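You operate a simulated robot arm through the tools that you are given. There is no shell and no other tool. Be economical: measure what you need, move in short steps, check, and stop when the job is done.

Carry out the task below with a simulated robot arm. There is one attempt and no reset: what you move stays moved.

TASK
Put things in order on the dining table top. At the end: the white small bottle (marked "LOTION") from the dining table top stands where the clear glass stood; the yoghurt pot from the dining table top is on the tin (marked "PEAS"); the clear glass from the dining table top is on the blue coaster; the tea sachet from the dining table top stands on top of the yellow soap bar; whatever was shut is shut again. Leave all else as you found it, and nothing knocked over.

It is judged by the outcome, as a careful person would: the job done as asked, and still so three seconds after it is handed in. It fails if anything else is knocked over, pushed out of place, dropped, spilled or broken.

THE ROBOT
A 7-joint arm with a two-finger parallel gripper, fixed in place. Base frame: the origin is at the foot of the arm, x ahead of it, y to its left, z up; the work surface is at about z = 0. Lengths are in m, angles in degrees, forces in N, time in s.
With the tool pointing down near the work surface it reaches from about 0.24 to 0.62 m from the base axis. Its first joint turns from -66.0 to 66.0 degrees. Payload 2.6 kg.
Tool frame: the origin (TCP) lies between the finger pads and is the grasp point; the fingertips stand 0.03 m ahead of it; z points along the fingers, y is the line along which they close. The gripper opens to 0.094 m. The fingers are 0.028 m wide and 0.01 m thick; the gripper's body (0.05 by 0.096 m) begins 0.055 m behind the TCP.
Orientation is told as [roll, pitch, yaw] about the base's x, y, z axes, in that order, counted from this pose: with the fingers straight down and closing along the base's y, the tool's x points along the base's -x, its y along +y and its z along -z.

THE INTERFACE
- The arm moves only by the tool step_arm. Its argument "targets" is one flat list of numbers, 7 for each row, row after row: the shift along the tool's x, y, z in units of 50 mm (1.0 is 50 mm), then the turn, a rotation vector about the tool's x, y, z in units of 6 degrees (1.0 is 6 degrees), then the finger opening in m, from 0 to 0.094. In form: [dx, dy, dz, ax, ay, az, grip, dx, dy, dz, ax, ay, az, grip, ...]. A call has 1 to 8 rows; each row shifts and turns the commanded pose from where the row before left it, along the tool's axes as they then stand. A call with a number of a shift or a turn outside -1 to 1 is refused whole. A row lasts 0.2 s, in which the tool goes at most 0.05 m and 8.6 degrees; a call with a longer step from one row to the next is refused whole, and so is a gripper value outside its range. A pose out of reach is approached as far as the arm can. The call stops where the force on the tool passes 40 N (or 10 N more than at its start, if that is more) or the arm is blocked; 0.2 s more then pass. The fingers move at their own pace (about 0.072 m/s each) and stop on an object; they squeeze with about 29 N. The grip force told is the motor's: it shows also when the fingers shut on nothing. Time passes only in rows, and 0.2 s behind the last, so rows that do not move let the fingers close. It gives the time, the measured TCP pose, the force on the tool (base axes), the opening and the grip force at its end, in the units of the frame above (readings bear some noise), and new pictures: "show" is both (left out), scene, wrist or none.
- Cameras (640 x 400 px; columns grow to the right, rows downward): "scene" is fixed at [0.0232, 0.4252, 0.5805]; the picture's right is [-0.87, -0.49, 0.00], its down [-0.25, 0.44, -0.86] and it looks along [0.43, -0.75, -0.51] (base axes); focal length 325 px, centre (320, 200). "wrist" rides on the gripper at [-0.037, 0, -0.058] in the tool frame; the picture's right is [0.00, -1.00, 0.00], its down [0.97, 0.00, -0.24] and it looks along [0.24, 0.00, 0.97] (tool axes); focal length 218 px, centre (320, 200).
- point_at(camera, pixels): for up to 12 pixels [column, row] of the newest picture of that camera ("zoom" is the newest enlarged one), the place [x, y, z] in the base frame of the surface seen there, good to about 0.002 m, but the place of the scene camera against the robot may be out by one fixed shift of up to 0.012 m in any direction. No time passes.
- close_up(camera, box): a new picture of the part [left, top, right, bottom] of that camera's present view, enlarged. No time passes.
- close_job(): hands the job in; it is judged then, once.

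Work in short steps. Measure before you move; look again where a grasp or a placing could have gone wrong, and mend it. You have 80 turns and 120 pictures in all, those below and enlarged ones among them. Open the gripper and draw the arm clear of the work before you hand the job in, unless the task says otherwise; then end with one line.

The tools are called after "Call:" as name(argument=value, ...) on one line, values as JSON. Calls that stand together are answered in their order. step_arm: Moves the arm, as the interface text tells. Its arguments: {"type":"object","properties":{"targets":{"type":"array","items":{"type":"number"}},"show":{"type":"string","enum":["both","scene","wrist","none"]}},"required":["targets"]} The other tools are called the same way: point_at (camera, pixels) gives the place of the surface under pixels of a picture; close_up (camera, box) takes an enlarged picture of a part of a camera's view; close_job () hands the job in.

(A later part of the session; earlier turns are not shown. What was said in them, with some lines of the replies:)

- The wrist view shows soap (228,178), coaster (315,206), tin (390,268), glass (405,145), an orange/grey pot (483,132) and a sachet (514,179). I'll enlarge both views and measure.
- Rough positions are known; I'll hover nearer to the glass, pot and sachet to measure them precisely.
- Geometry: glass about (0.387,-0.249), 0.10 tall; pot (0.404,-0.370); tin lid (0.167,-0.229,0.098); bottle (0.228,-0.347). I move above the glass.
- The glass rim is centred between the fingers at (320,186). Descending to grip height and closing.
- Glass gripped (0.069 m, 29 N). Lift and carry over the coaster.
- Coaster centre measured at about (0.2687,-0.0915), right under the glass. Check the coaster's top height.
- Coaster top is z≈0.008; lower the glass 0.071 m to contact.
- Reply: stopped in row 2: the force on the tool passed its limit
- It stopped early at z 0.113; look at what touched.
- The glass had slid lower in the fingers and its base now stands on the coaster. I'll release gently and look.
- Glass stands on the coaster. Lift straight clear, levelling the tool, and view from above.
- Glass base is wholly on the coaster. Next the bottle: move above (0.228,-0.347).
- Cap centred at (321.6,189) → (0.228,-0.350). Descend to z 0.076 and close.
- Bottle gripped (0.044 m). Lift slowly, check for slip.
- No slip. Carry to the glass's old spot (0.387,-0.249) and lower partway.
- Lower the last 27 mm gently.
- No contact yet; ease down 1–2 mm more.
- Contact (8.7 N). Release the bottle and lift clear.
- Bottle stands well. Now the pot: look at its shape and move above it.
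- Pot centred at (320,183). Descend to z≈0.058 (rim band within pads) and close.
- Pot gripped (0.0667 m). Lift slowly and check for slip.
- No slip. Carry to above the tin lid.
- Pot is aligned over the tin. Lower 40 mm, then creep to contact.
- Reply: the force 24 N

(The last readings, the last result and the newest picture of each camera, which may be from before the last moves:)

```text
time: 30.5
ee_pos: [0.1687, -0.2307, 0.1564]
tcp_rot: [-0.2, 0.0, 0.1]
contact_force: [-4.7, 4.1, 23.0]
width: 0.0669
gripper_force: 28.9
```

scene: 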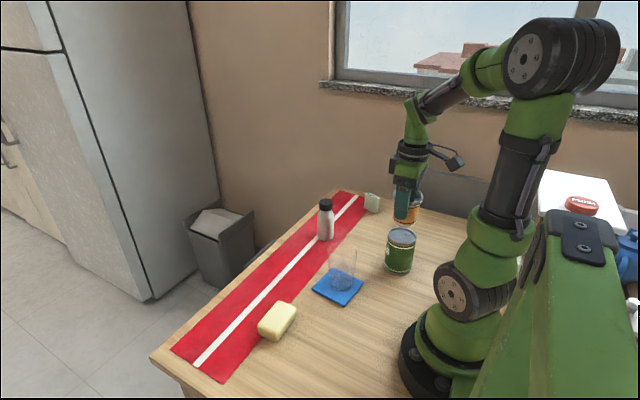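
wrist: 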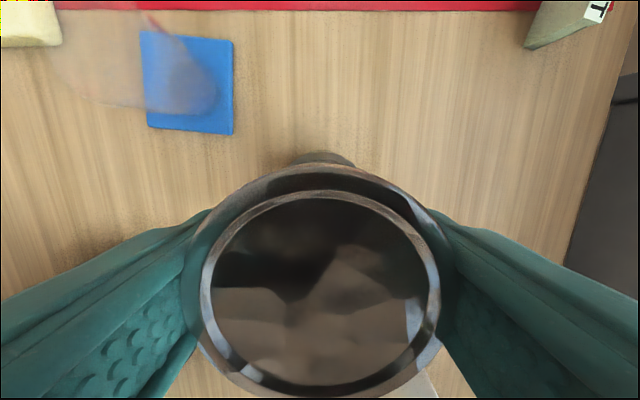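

Contact made (23 N). Ease up 1 mm, release, and rise.

Call:
step_arm(targets=[0, 0, -0.02, 0, 0, 0, 0.05, 0, 0, 0, 0, 0, 0, 0.05], show="none")

Call:
step_arm(targets=[0, 0, 0, 0, 0, 0, 0.075, 0, 0, 0, 0, 0, 0, 0.094, 0, 0, 0, 0, 0, 0, 0.094])

Call:
close_up(camera="scene", box=[350, 170, 450, 290])

```text
time: 31.1
ee_pos: [0.1679, -0.2297, 0.1562]
tcp_rot: [-0.3, 0.1, 0.1]
contact_force: [2.7, -2.9, 7.5]
width: 0.0669
gripper_force: 28.6
```

```text
time: 31.9
ee_pos: [0.1675, -0.2305, 0.1556]
tcp_rot: [-0.1, 0.1, 0.1]
contact_force: [-0.4, 0.4, 0.1]
width: 0.094
gripper_force: 0.1
```

scene: 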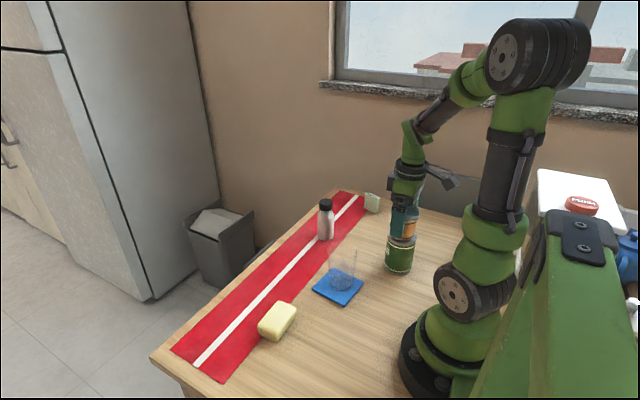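
wrist: 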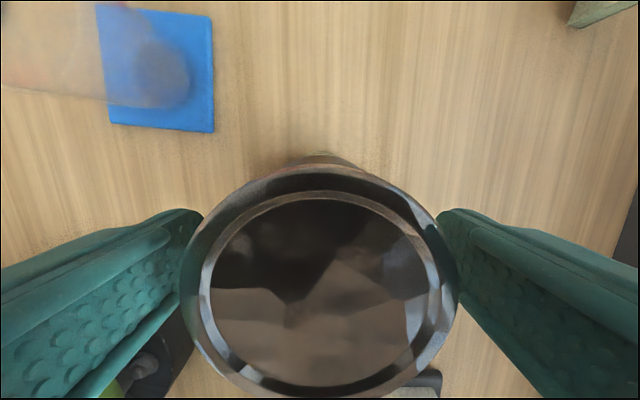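

```text
3.33 times, centred on (400, 230) of scene
```

zoom: 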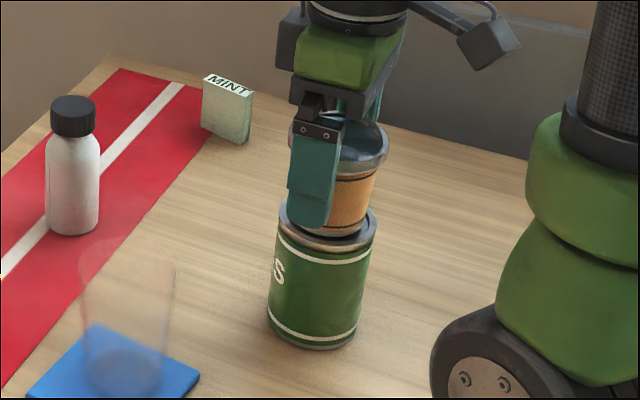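

Pot sits on the tin. Rise clear, and head toward the sachet.

Call:
step_arm(targets=[0, 0, -0.4, 0, 0, 0, 0.094, 0, 0, -0.8, 0, 0, 0, 0.094, 0, 0, -0.8, 0, 0, 0, 0.094, -0.5, -0.7, 0, 0, 0, 0, 0.094, -0.55, -0.78, 0, 0, 0, 0, 0.094, -0.55, -0.78, 0, 0, 0, 0, 0.094, -0.55, -0.78, 0, 0, 0, 0, 0.094, 0, 0, 0, 0, 0, 0, 0.094])

Call:
close_up(camera="wrist", box=[260, 100, 460, 225])

```text
time: 33.7
ee_pos: [0.274, -0.3822, 0.2572]
tcp_rot: [-0.1, 0.1, 0.2]
contact_force: [0.2, -0.4, 0.5]
width: 0.094
gripper_force: 0.1
```

scene: 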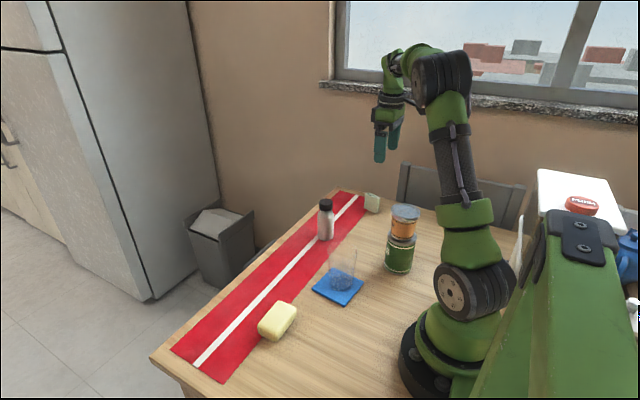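
wrist: 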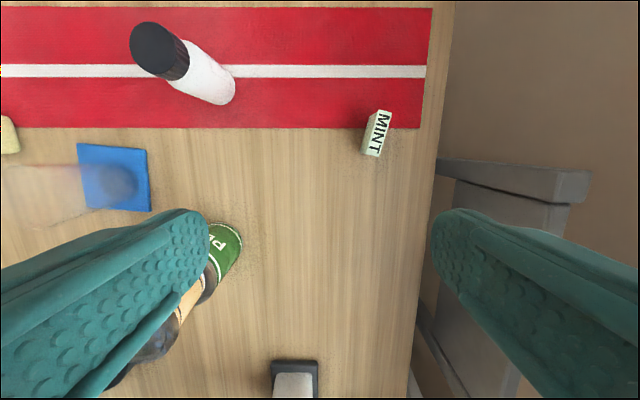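

```text
3.20 times, centred on (360, 162) of wrist
```

zoom: 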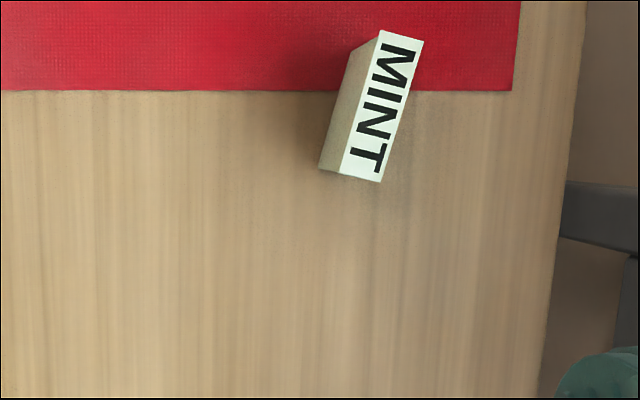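

Sachet centre ≈(0.325,-0.449), about 0.050×0.0155, turned ≈13.4°. Move above it and yaw to match.

Call:
step_arm(targets=[-0.51, -0.67, 0, 0, 0, 0, 0.094, -0.51, -0.67, 0.2, 0, 0, 0, 0.094, 0, 0, 0.5, 0, 0, 0.75, 0.094, 0, 0, 0.5, 0, 0, 0.75, 0.07, 0, 0, 0.4, 0, 0, 0.75, 0.07, 0, 0, 0, 0, 0, 0, 0.07])

Call:
close_up(camera="wrist", box=[220, 130, 420, 255])

```text
time: 35.1
ee_pos: [0.3254, -0.4487, 0.1776]
tcp_rot: [-0.2, 0.0, -13.4]
contact_force: [0.7, -0.5, -0.6]
width: 0.07
gripper_force: 0.0
```

scene: 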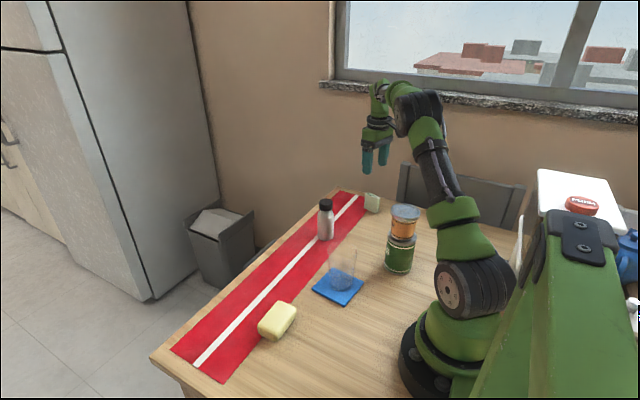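
wrist: 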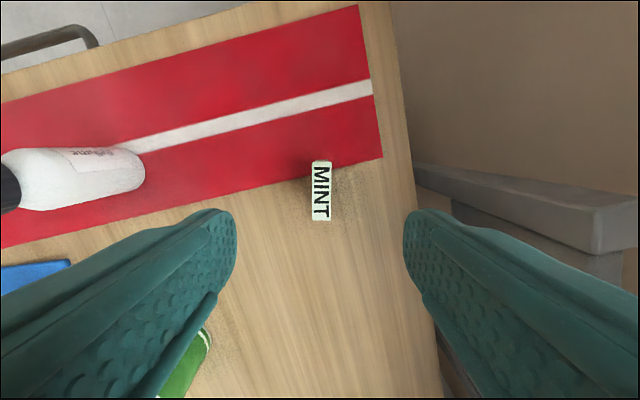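

```text
3.20 times, centred on (320, 192) of wrist
```

zoom: 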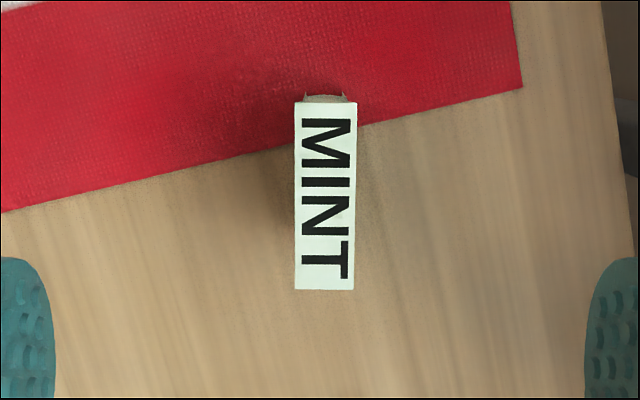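

Sachet is aligned and centred. Descend to z≈0.037 and close.

Call:
step_arm(targets=[0, -0.03, 0.7, 0, 0, 0, 0.07, 0, 0, 0.7, 0, 0, 0, 0.07, 0, 0, 0.7, 0, 0, 0, 0.07, 0, 0, 0.5, 0, 0, 0, 0.07, 0, 0, 0.2, 0, 0, 0, 0.07, 0, 0, 0, 0, 0, 0, 0.07], show="wrist")

Call:
step_arm(targets=[0, 0, 0, 0, 0, 0, 0.005, 0, 0, 0, 0, 0, 0, 0.005, 0, 0, 0, 0, 0, 0, 0.005, 0, 0, 0, 0, 0, 0, 0.005], show="wrist")

```text
time: 36.5
ee_pos: [0.3253, -0.45, 0.0369]
tcp_rot: [-0.1, 0.2, -13.6]
contact_force: [0.1, 0.4, 0.2]
width: 0.07
gripper_force: 0.1
```

wrist: 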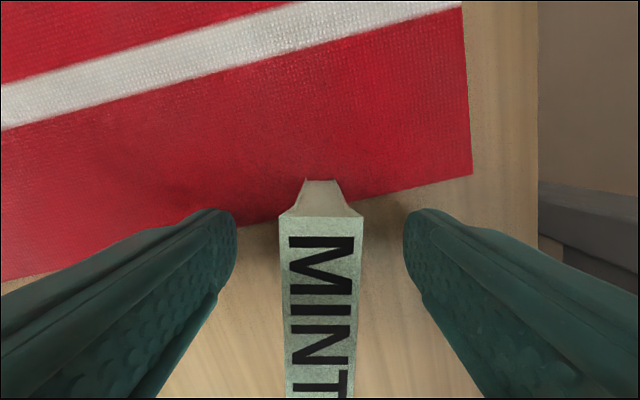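

```text
time: 37.5
ee_pos: [0.3261, -0.4508, 0.0383]
tcp_rot: [-0.2, 0.1, -13.3]
contact_force: [-0.4, 0.2, -0.1]
width: 0.0189
gripper_force: 29.0
```

wrist: 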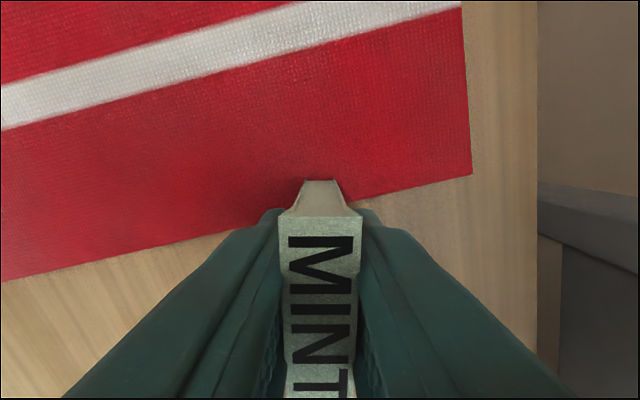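

Gripped (0.0189 m). Lift, turn back to yaw 0 and start across toward the soap.

Call:
step_arm(targets=[0, 0, -0.2, 0, 0, 0, 0.005, 0, 0, -0.5, 0, 0, 0, 0.005, 0, 0, -0.8, 0, 0, -0.74, 0.005, 0, 0, -0.9, 0, 0, -0.74, 0.005, 0, 0, -0.9, 0, 0, -0.74, 0.005, 0, 0.8, 0, 0, 0, 0, 0.005, 0, 0.9, 0, 0, 0, 0, 0.005, 0, 0, 0, 0, 0, 0, 0.005])

```text
time: 39.3
ee_pos: [0.3273, -0.365, 0.2013]
tcp_rot: [0.0, 0.1, 0.0]
contact_force: [-1.2, 0.0, -0.3]
width: 0.0192
gripper_force: 28.7
```

scene: 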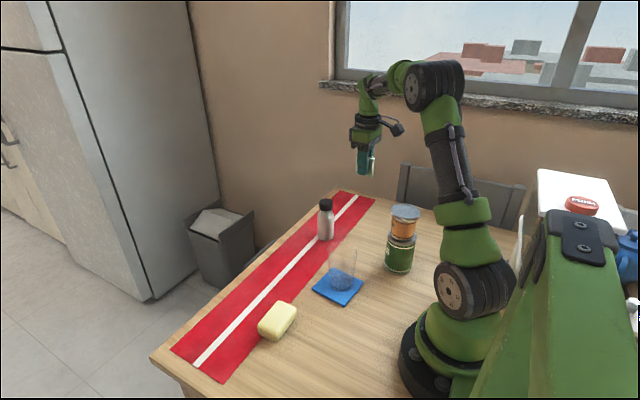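
wrist: 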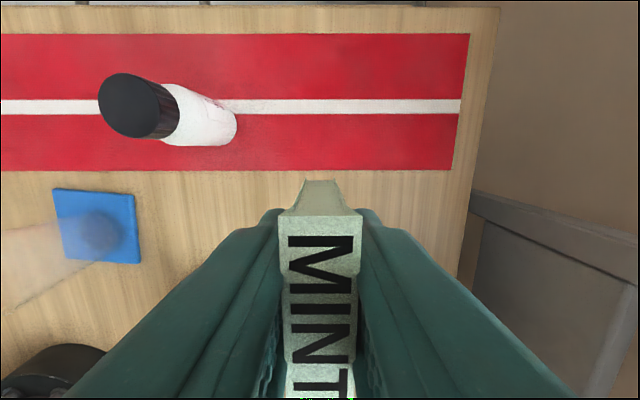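

Continue across, 0.35 m in +y, keeping height.

Call:
step_arm(targets=[0, 0.95, 0, 0, 0, 0, 0.005, 0, 0.95, 0, 0, 0, 0, 0.005, 0, 0.95, 0, 0, 0, 0, 0.005, 0, 0.95, 0, 0, 0, 0, 0.005, 0, 0.95, 0, 0, 0, 0, 0.005, 0, 0.95, 0, 0, 0, 0, 0.005, 0, 0.95, 0, 0, 0, 0, 0.005, 0, 0.95, 0, 0, 0, 0, 0.005])

Call:
close_up(camera="wrist", box=[160, 80, 360, 205])

```text
time: 41.1
ee_pos: [0.3269, 0.0154, 0.1999]
tcp_rot: [-0.1, 0.2, -0.2]
contact_force: [-0.1, -0.7, 0.5]
width: 0.0188
gripper_force: 29.1
```

scene: 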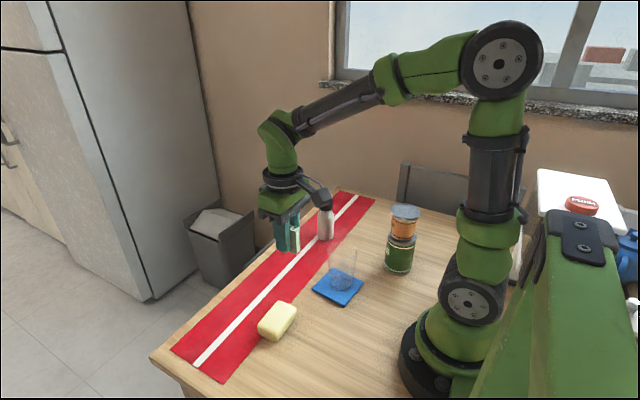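
wrist: 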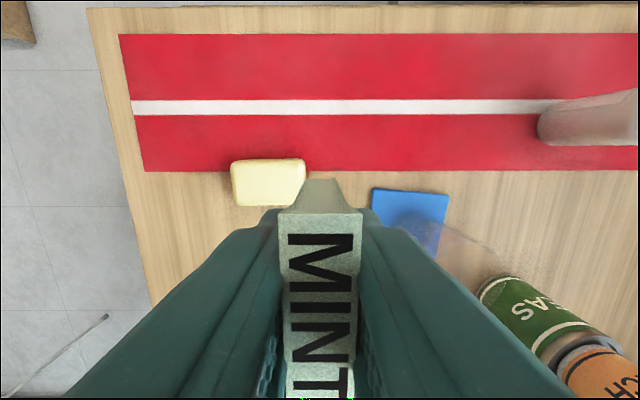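

```text
3.20 times, centred on (260, 142) of wrist
```

zoom: 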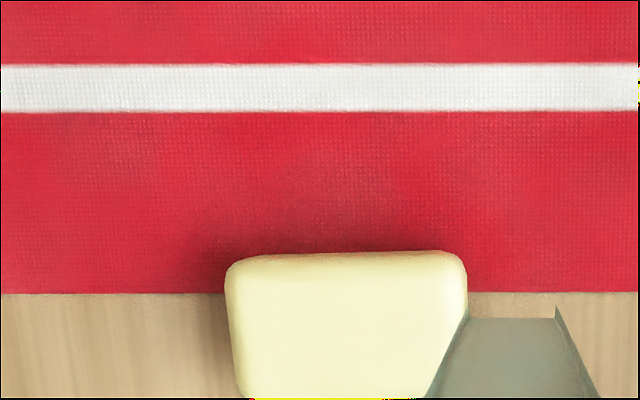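

Call:
point_at(camera="wrist", pixels=[[268, 182], [236, 182], [232, 182], [240, 182], [296, 172], [302, 172], [250, 165], [250, 161], [250, 200], [250, 204], [285, 200], [285, 165]])

Call:
point_at(camera="scene", pixels=[[275, 315], [285, 306], [268, 325], [265, 315], [285, 320], [260, 330], [295, 308], [277, 303]])

Call:
close_up(camera="scene", box=[240, 285, 320, 345])

```text
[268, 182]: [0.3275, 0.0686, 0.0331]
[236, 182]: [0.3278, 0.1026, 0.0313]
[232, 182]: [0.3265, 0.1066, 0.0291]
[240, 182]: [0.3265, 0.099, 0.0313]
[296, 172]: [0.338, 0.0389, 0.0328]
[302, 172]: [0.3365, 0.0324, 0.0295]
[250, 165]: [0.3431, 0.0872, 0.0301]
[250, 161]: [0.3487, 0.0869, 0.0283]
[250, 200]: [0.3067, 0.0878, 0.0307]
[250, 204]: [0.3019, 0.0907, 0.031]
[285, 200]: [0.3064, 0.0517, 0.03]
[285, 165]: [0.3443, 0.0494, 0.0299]
```

```text
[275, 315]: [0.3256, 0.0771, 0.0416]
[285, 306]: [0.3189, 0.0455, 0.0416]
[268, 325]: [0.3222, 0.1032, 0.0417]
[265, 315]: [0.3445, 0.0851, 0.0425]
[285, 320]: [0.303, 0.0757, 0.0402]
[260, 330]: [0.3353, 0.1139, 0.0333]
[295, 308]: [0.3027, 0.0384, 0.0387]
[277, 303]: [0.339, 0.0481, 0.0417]
```

```text
6.67 times, centred on (280, 315) of scene
```

zoom: 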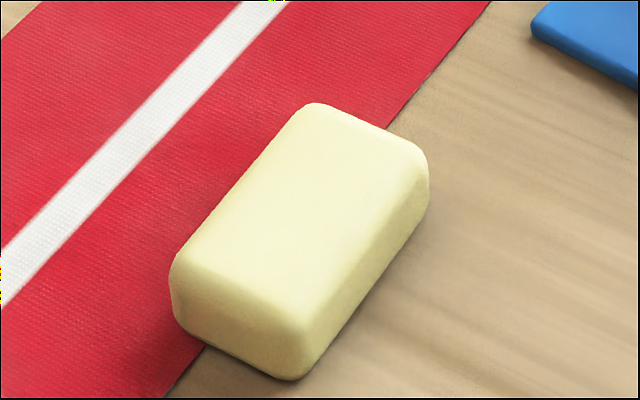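

Soap top z≈0.031, centre (0.325,0.069), long axis along y. Move over it and rotate the tool to yaw +90.

Call:
step_arm(targets=[0.04, 0.53, 0, 0, 0, 0, 0.005, 0, 0.54, 0, 0, 0, 0, 0.005, 0, 0, 0, 0, 0, -1, 0.005, 0, 0, 0, 0, 0, -1, 0.005, 0, 0, 0, 0, 0, -1, 0.005, 0, 0, 0, 0, 0, -1, 0.005, 0, 0, 0, 0, 0, -1, 0.005, 0, 0, 0, 0, 0, -1, 0.005], show="none")

Call:
step_arm(targets=[0, 0, 0, 0, 0, -1, 0.005, 0, 0, 0, 0, 0, -1, 0.005, 0, 0, 0, 0, 0, -1, 0.005, 0, 0, 0, 0, 0, -1, 0.005, 0, 0, 0, 0, 0, -1, 0.005, 0, 0, 0, 0, 0, -1, 0.005, 0, 0, 0, 0, 0, -1, 0.005, 0, 0, 0, 0, 0, -1, 0.005], show="none")

Call:
step_arm(targets=[0, 0, 0, 0, 0, -0.7, 0.005, 0, 0, 0, 0, 0, 0, 0.005])

Call:
close_up(camera="scene", box=[210, 180, 370, 340])

```text
time: 42.9
ee_pos: [0.3254, 0.0671, 0.2024]
tcp_rot: [0.0, 0.2, 36.0]
contact_force: [-0.4, -0.4, 0.5]
width: 0.0188
gripper_force: 29.3
```

```text
time: 44.7
ee_pos: [0.325, 0.0681, 0.2006]
tcp_rot: [0.0, -0.1, 84.0]
contact_force: [-1.1, -0.3, 0.3]
width: 0.0188
gripper_force: 29.3
```

```text
time: 45.3
ee_pos: [0.3239, 0.0676, 0.2014]
tcp_rot: [0.2, 0.0, 88.0]
contact_force: [0.4, 0.2, -0.2]
width: 0.019
gripper_force: 28.7
```

scene: 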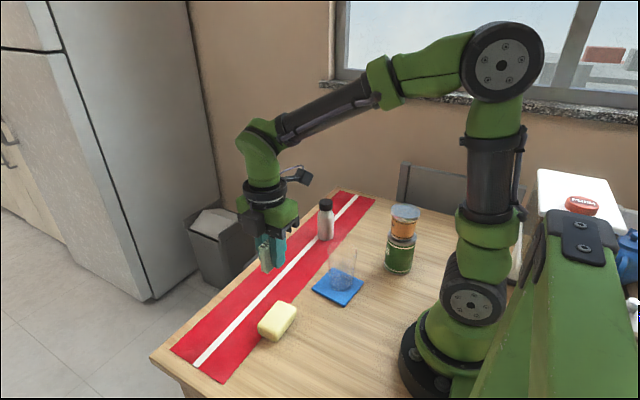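
wrist: 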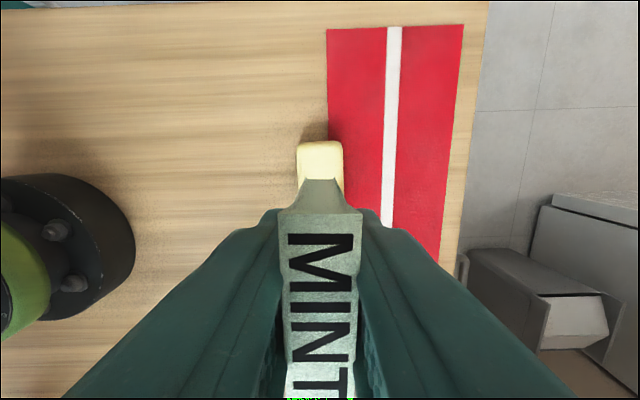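

```text
2.50 times, centred on (290, 260) of scene
```

zoom: 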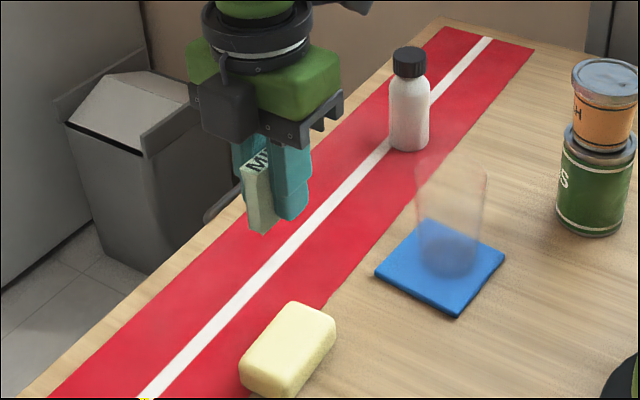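

Aligned with the soap. Descend to just above it.

Call:
step_arm(targets=[-0.02, -0.02, 0.7, 0, 0, 0, 0.005, 0, 0, 0.7, 0, 0, 0, 0.005, 0, 0, 0.6, 0, 0, 0, 0.005, 0, 0, 0.4, 0, 0, 0, 0.005, 0, 0, 0.1, 0, 0, 0, 0.005, 0, 0, 0, 0, 0, 0, 0.005])

Call:
close_up(camera="scene", box=[230, 230, 330, 350])

```text
time: 46.7
ee_pos: [0.3248, 0.0685, 0.0755]
tcp_rot: [0.1, 0.0, 88.2]
contact_force: [-0.1, 0.5, 0.2]
width: 0.0191
gripper_force: 29.1
```

scene: 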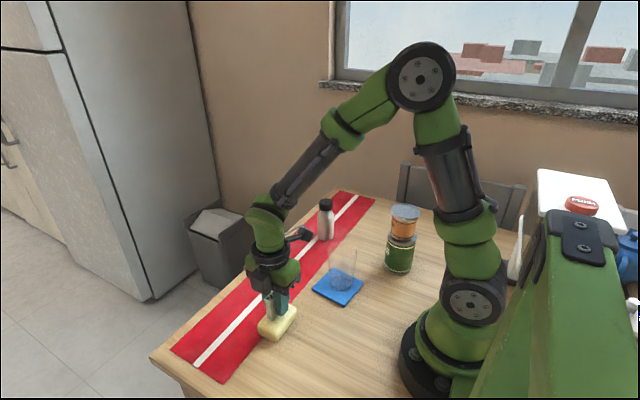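
wrist: 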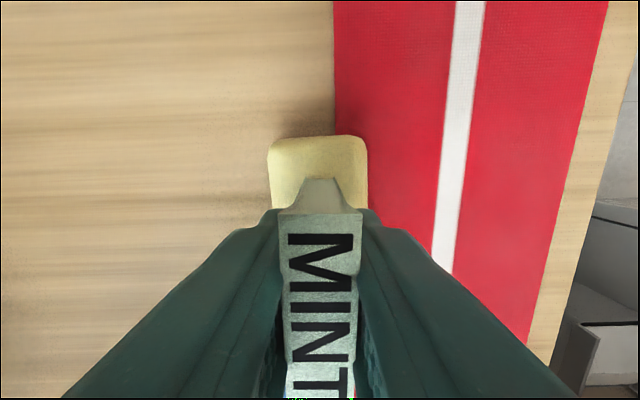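

```text
3.33 times, centred on (280, 290) of scene
```

zoom: 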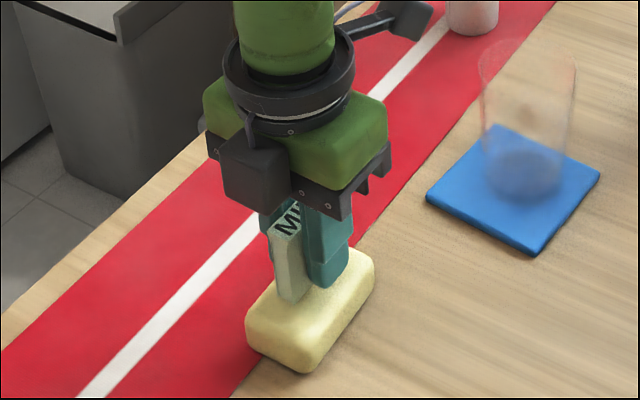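

Well centred. Creep down to contact.

Call:
step_arm(targets=[0, 0, 0.06, 0, 0, 0, 0.005, 0, 0, 0.03, 0, 0, 0, 0.005, 0, 0, 0, 0, 0, 0, 0.005], show="none")

```text
time: 47.5
ee_pos: [0.3245, 0.0692, 0.0734]
tcp_rot: [0.1, 0.1, 88.1]
contact_force: [0.3, -0.5, 0.0]
width: 0.0188
gripper_force: 29.0
```

Call:
step_arm(targets=[0, 0, 0.03, 0, 0, 0, 0.005, 0, 0, 0, 0, 0, 0, 0.005], show="none")

```text
time: 48.1
ee_pos: [0.3241, 0.0682, 0.0691]
tcp_rot: [0.1, 0.1, 88.1]
contact_force: [-0.8, -0.8, -0.1]
width: 0.0187
gripper_force: 28.7
```

Call:
step_arm(targets=[0, 0, 0.02, 0, 0, 0, 0.005, 0, 0, 0, 0, 0, 0, 0.005], show="none")

```text
time: 48.7
ee_pos: [0.3251, 0.0702, 0.07]
tcp_rot: [0.1, 0.0, 88.1]
contact_force: [-0.1, -0.6, 0.3]
width: 0.0187
gripper_force: 28.5
```

Call:
step_arm(targets=[0, 0, 0.02, 0, 0, 0, 0.005, 0, 0, 0, 0, 0, 0, 0.005], show="none")

Call:
close_up(camera="scene", box=[250, 270, 310, 345])

```text
time: 49.3
ee_pos: [0.326, 0.0698, 0.0674]
tcp_rot: [0.0, 0.1, 88.2]
contact_force: [-1.2, 0.7, 5.2]
width: 0.0189
gripper_force: 28.9
```

```text
5.33 times, centred on (280, 308) of scene
```

zoom: 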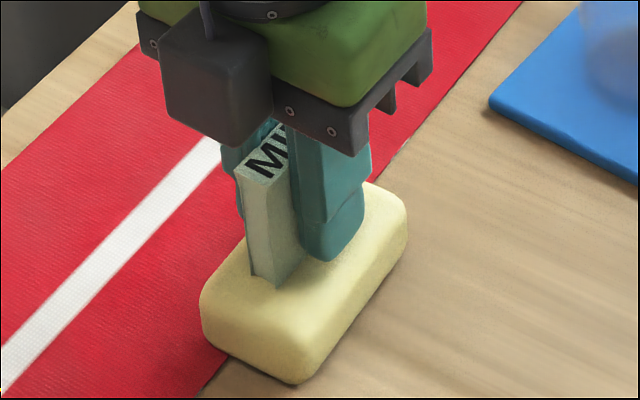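

Light contact (5 N). Release slowly.

Call:
step_arm(targets=[0, 0, 0, 0, 0, 0, 0.026, 0, 0, 0, 0, 0, 0, 0.04, 0, 0, 0, 0, 0, 0, 0.06, 0, 0, 0, 0, 0, 0, 0.06])

Call:
close_up(camera="scene", box=[250, 270, 310, 345])

```text
time: 50.3
ee_pos: [0.3243, 0.0698, 0.0675]
tcp_rot: [0.1, 0.2, 88.1]
contact_force: [0.6, 0.5, 0.3]
width: 0.0597
gripper_force: 0.0
```

scene: 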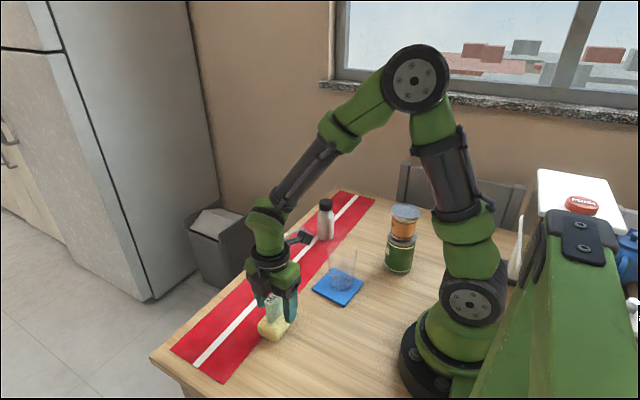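
wrist: 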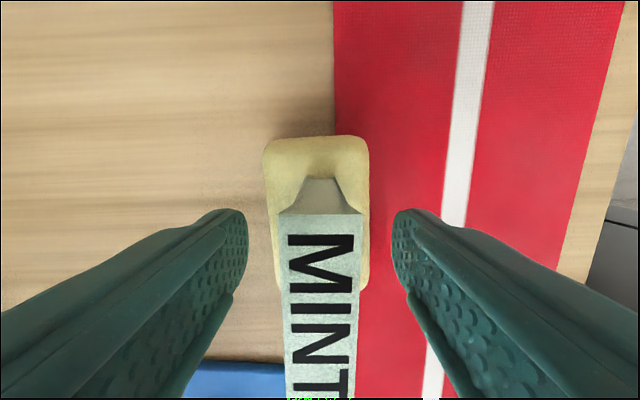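

```text
5.33 times, centred on (280, 308) of scene
```

zoom: 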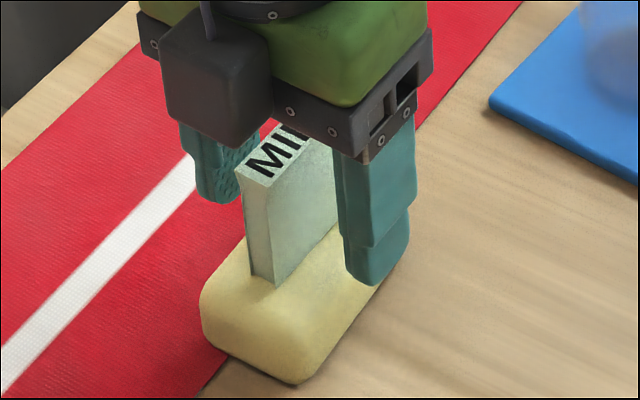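

The sachet stands freely on the soap. Rise straight up, well clear.

Call:
step_arm(targets=[0, 0, -0.3, 0, 0, 0, 0.06, 0, 0, -0.6, 0, 0, 0, 0.06, 0, 0, -0.8, 0, 0, 0, 0.06, 0, 0, -0.9, 0, 0, 0, 0.06, 0, 0, -0.9, 0, 0, 0, 0.094, 0, 0, -0.5, 0, 0, 0, 0.094, 0, 0, 0, 0, 0, 0, 0.094, 0, 0, 0, 0, 0, 0, 0.094])

Call:
close_up(camera="scene", box=[230, 180, 440, 350])

```text
time: 52.1
ee_pos: [0.3253, 0.0696, 0.2691]
tcp_rot: [0.1, 0.2, 88.1]
contact_force: [-0.2, -0.2, -0.3]
width: 0.094
gripper_force: 0.1
```

scene: 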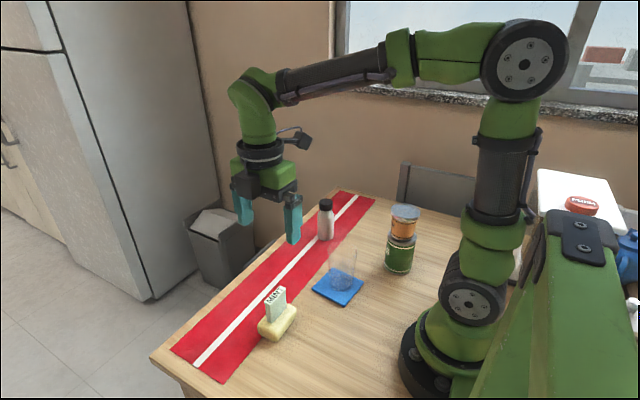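
wrist: 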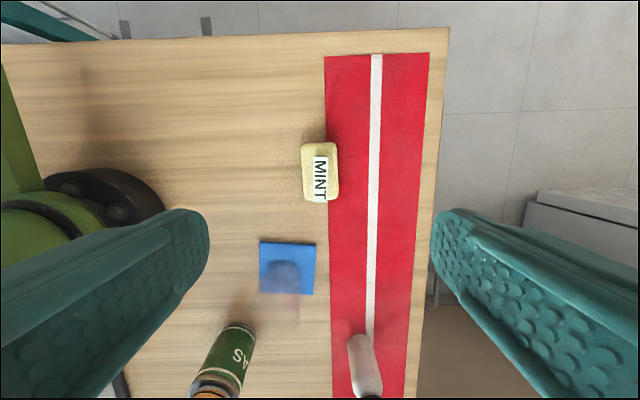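

```text
2.35 times, centred on (335, 265) of scene
```

zoom: 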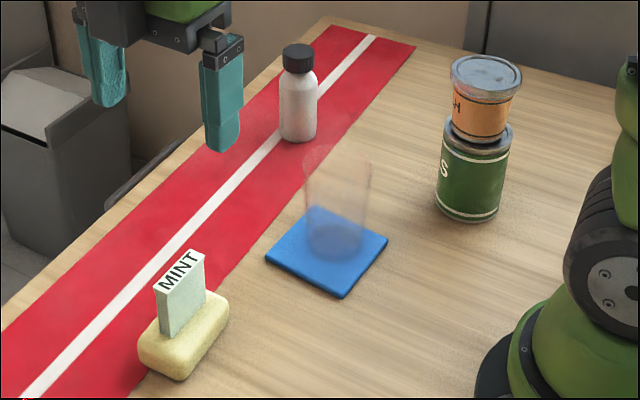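

Everything stands in place and the arm is clear with the gripper open, so I'm handing the job in.

Call:
close_job()

```text
The job is handed in.
```

The job is handed in: the lotion bottle stands where the glass was, the yoghurt pot is on the peas tin, the glass is on the blue coaster, and the tea sachet stands on the soap. In the last pictures nothing was knocked over; I never opened anything, so there was nothing to shut.
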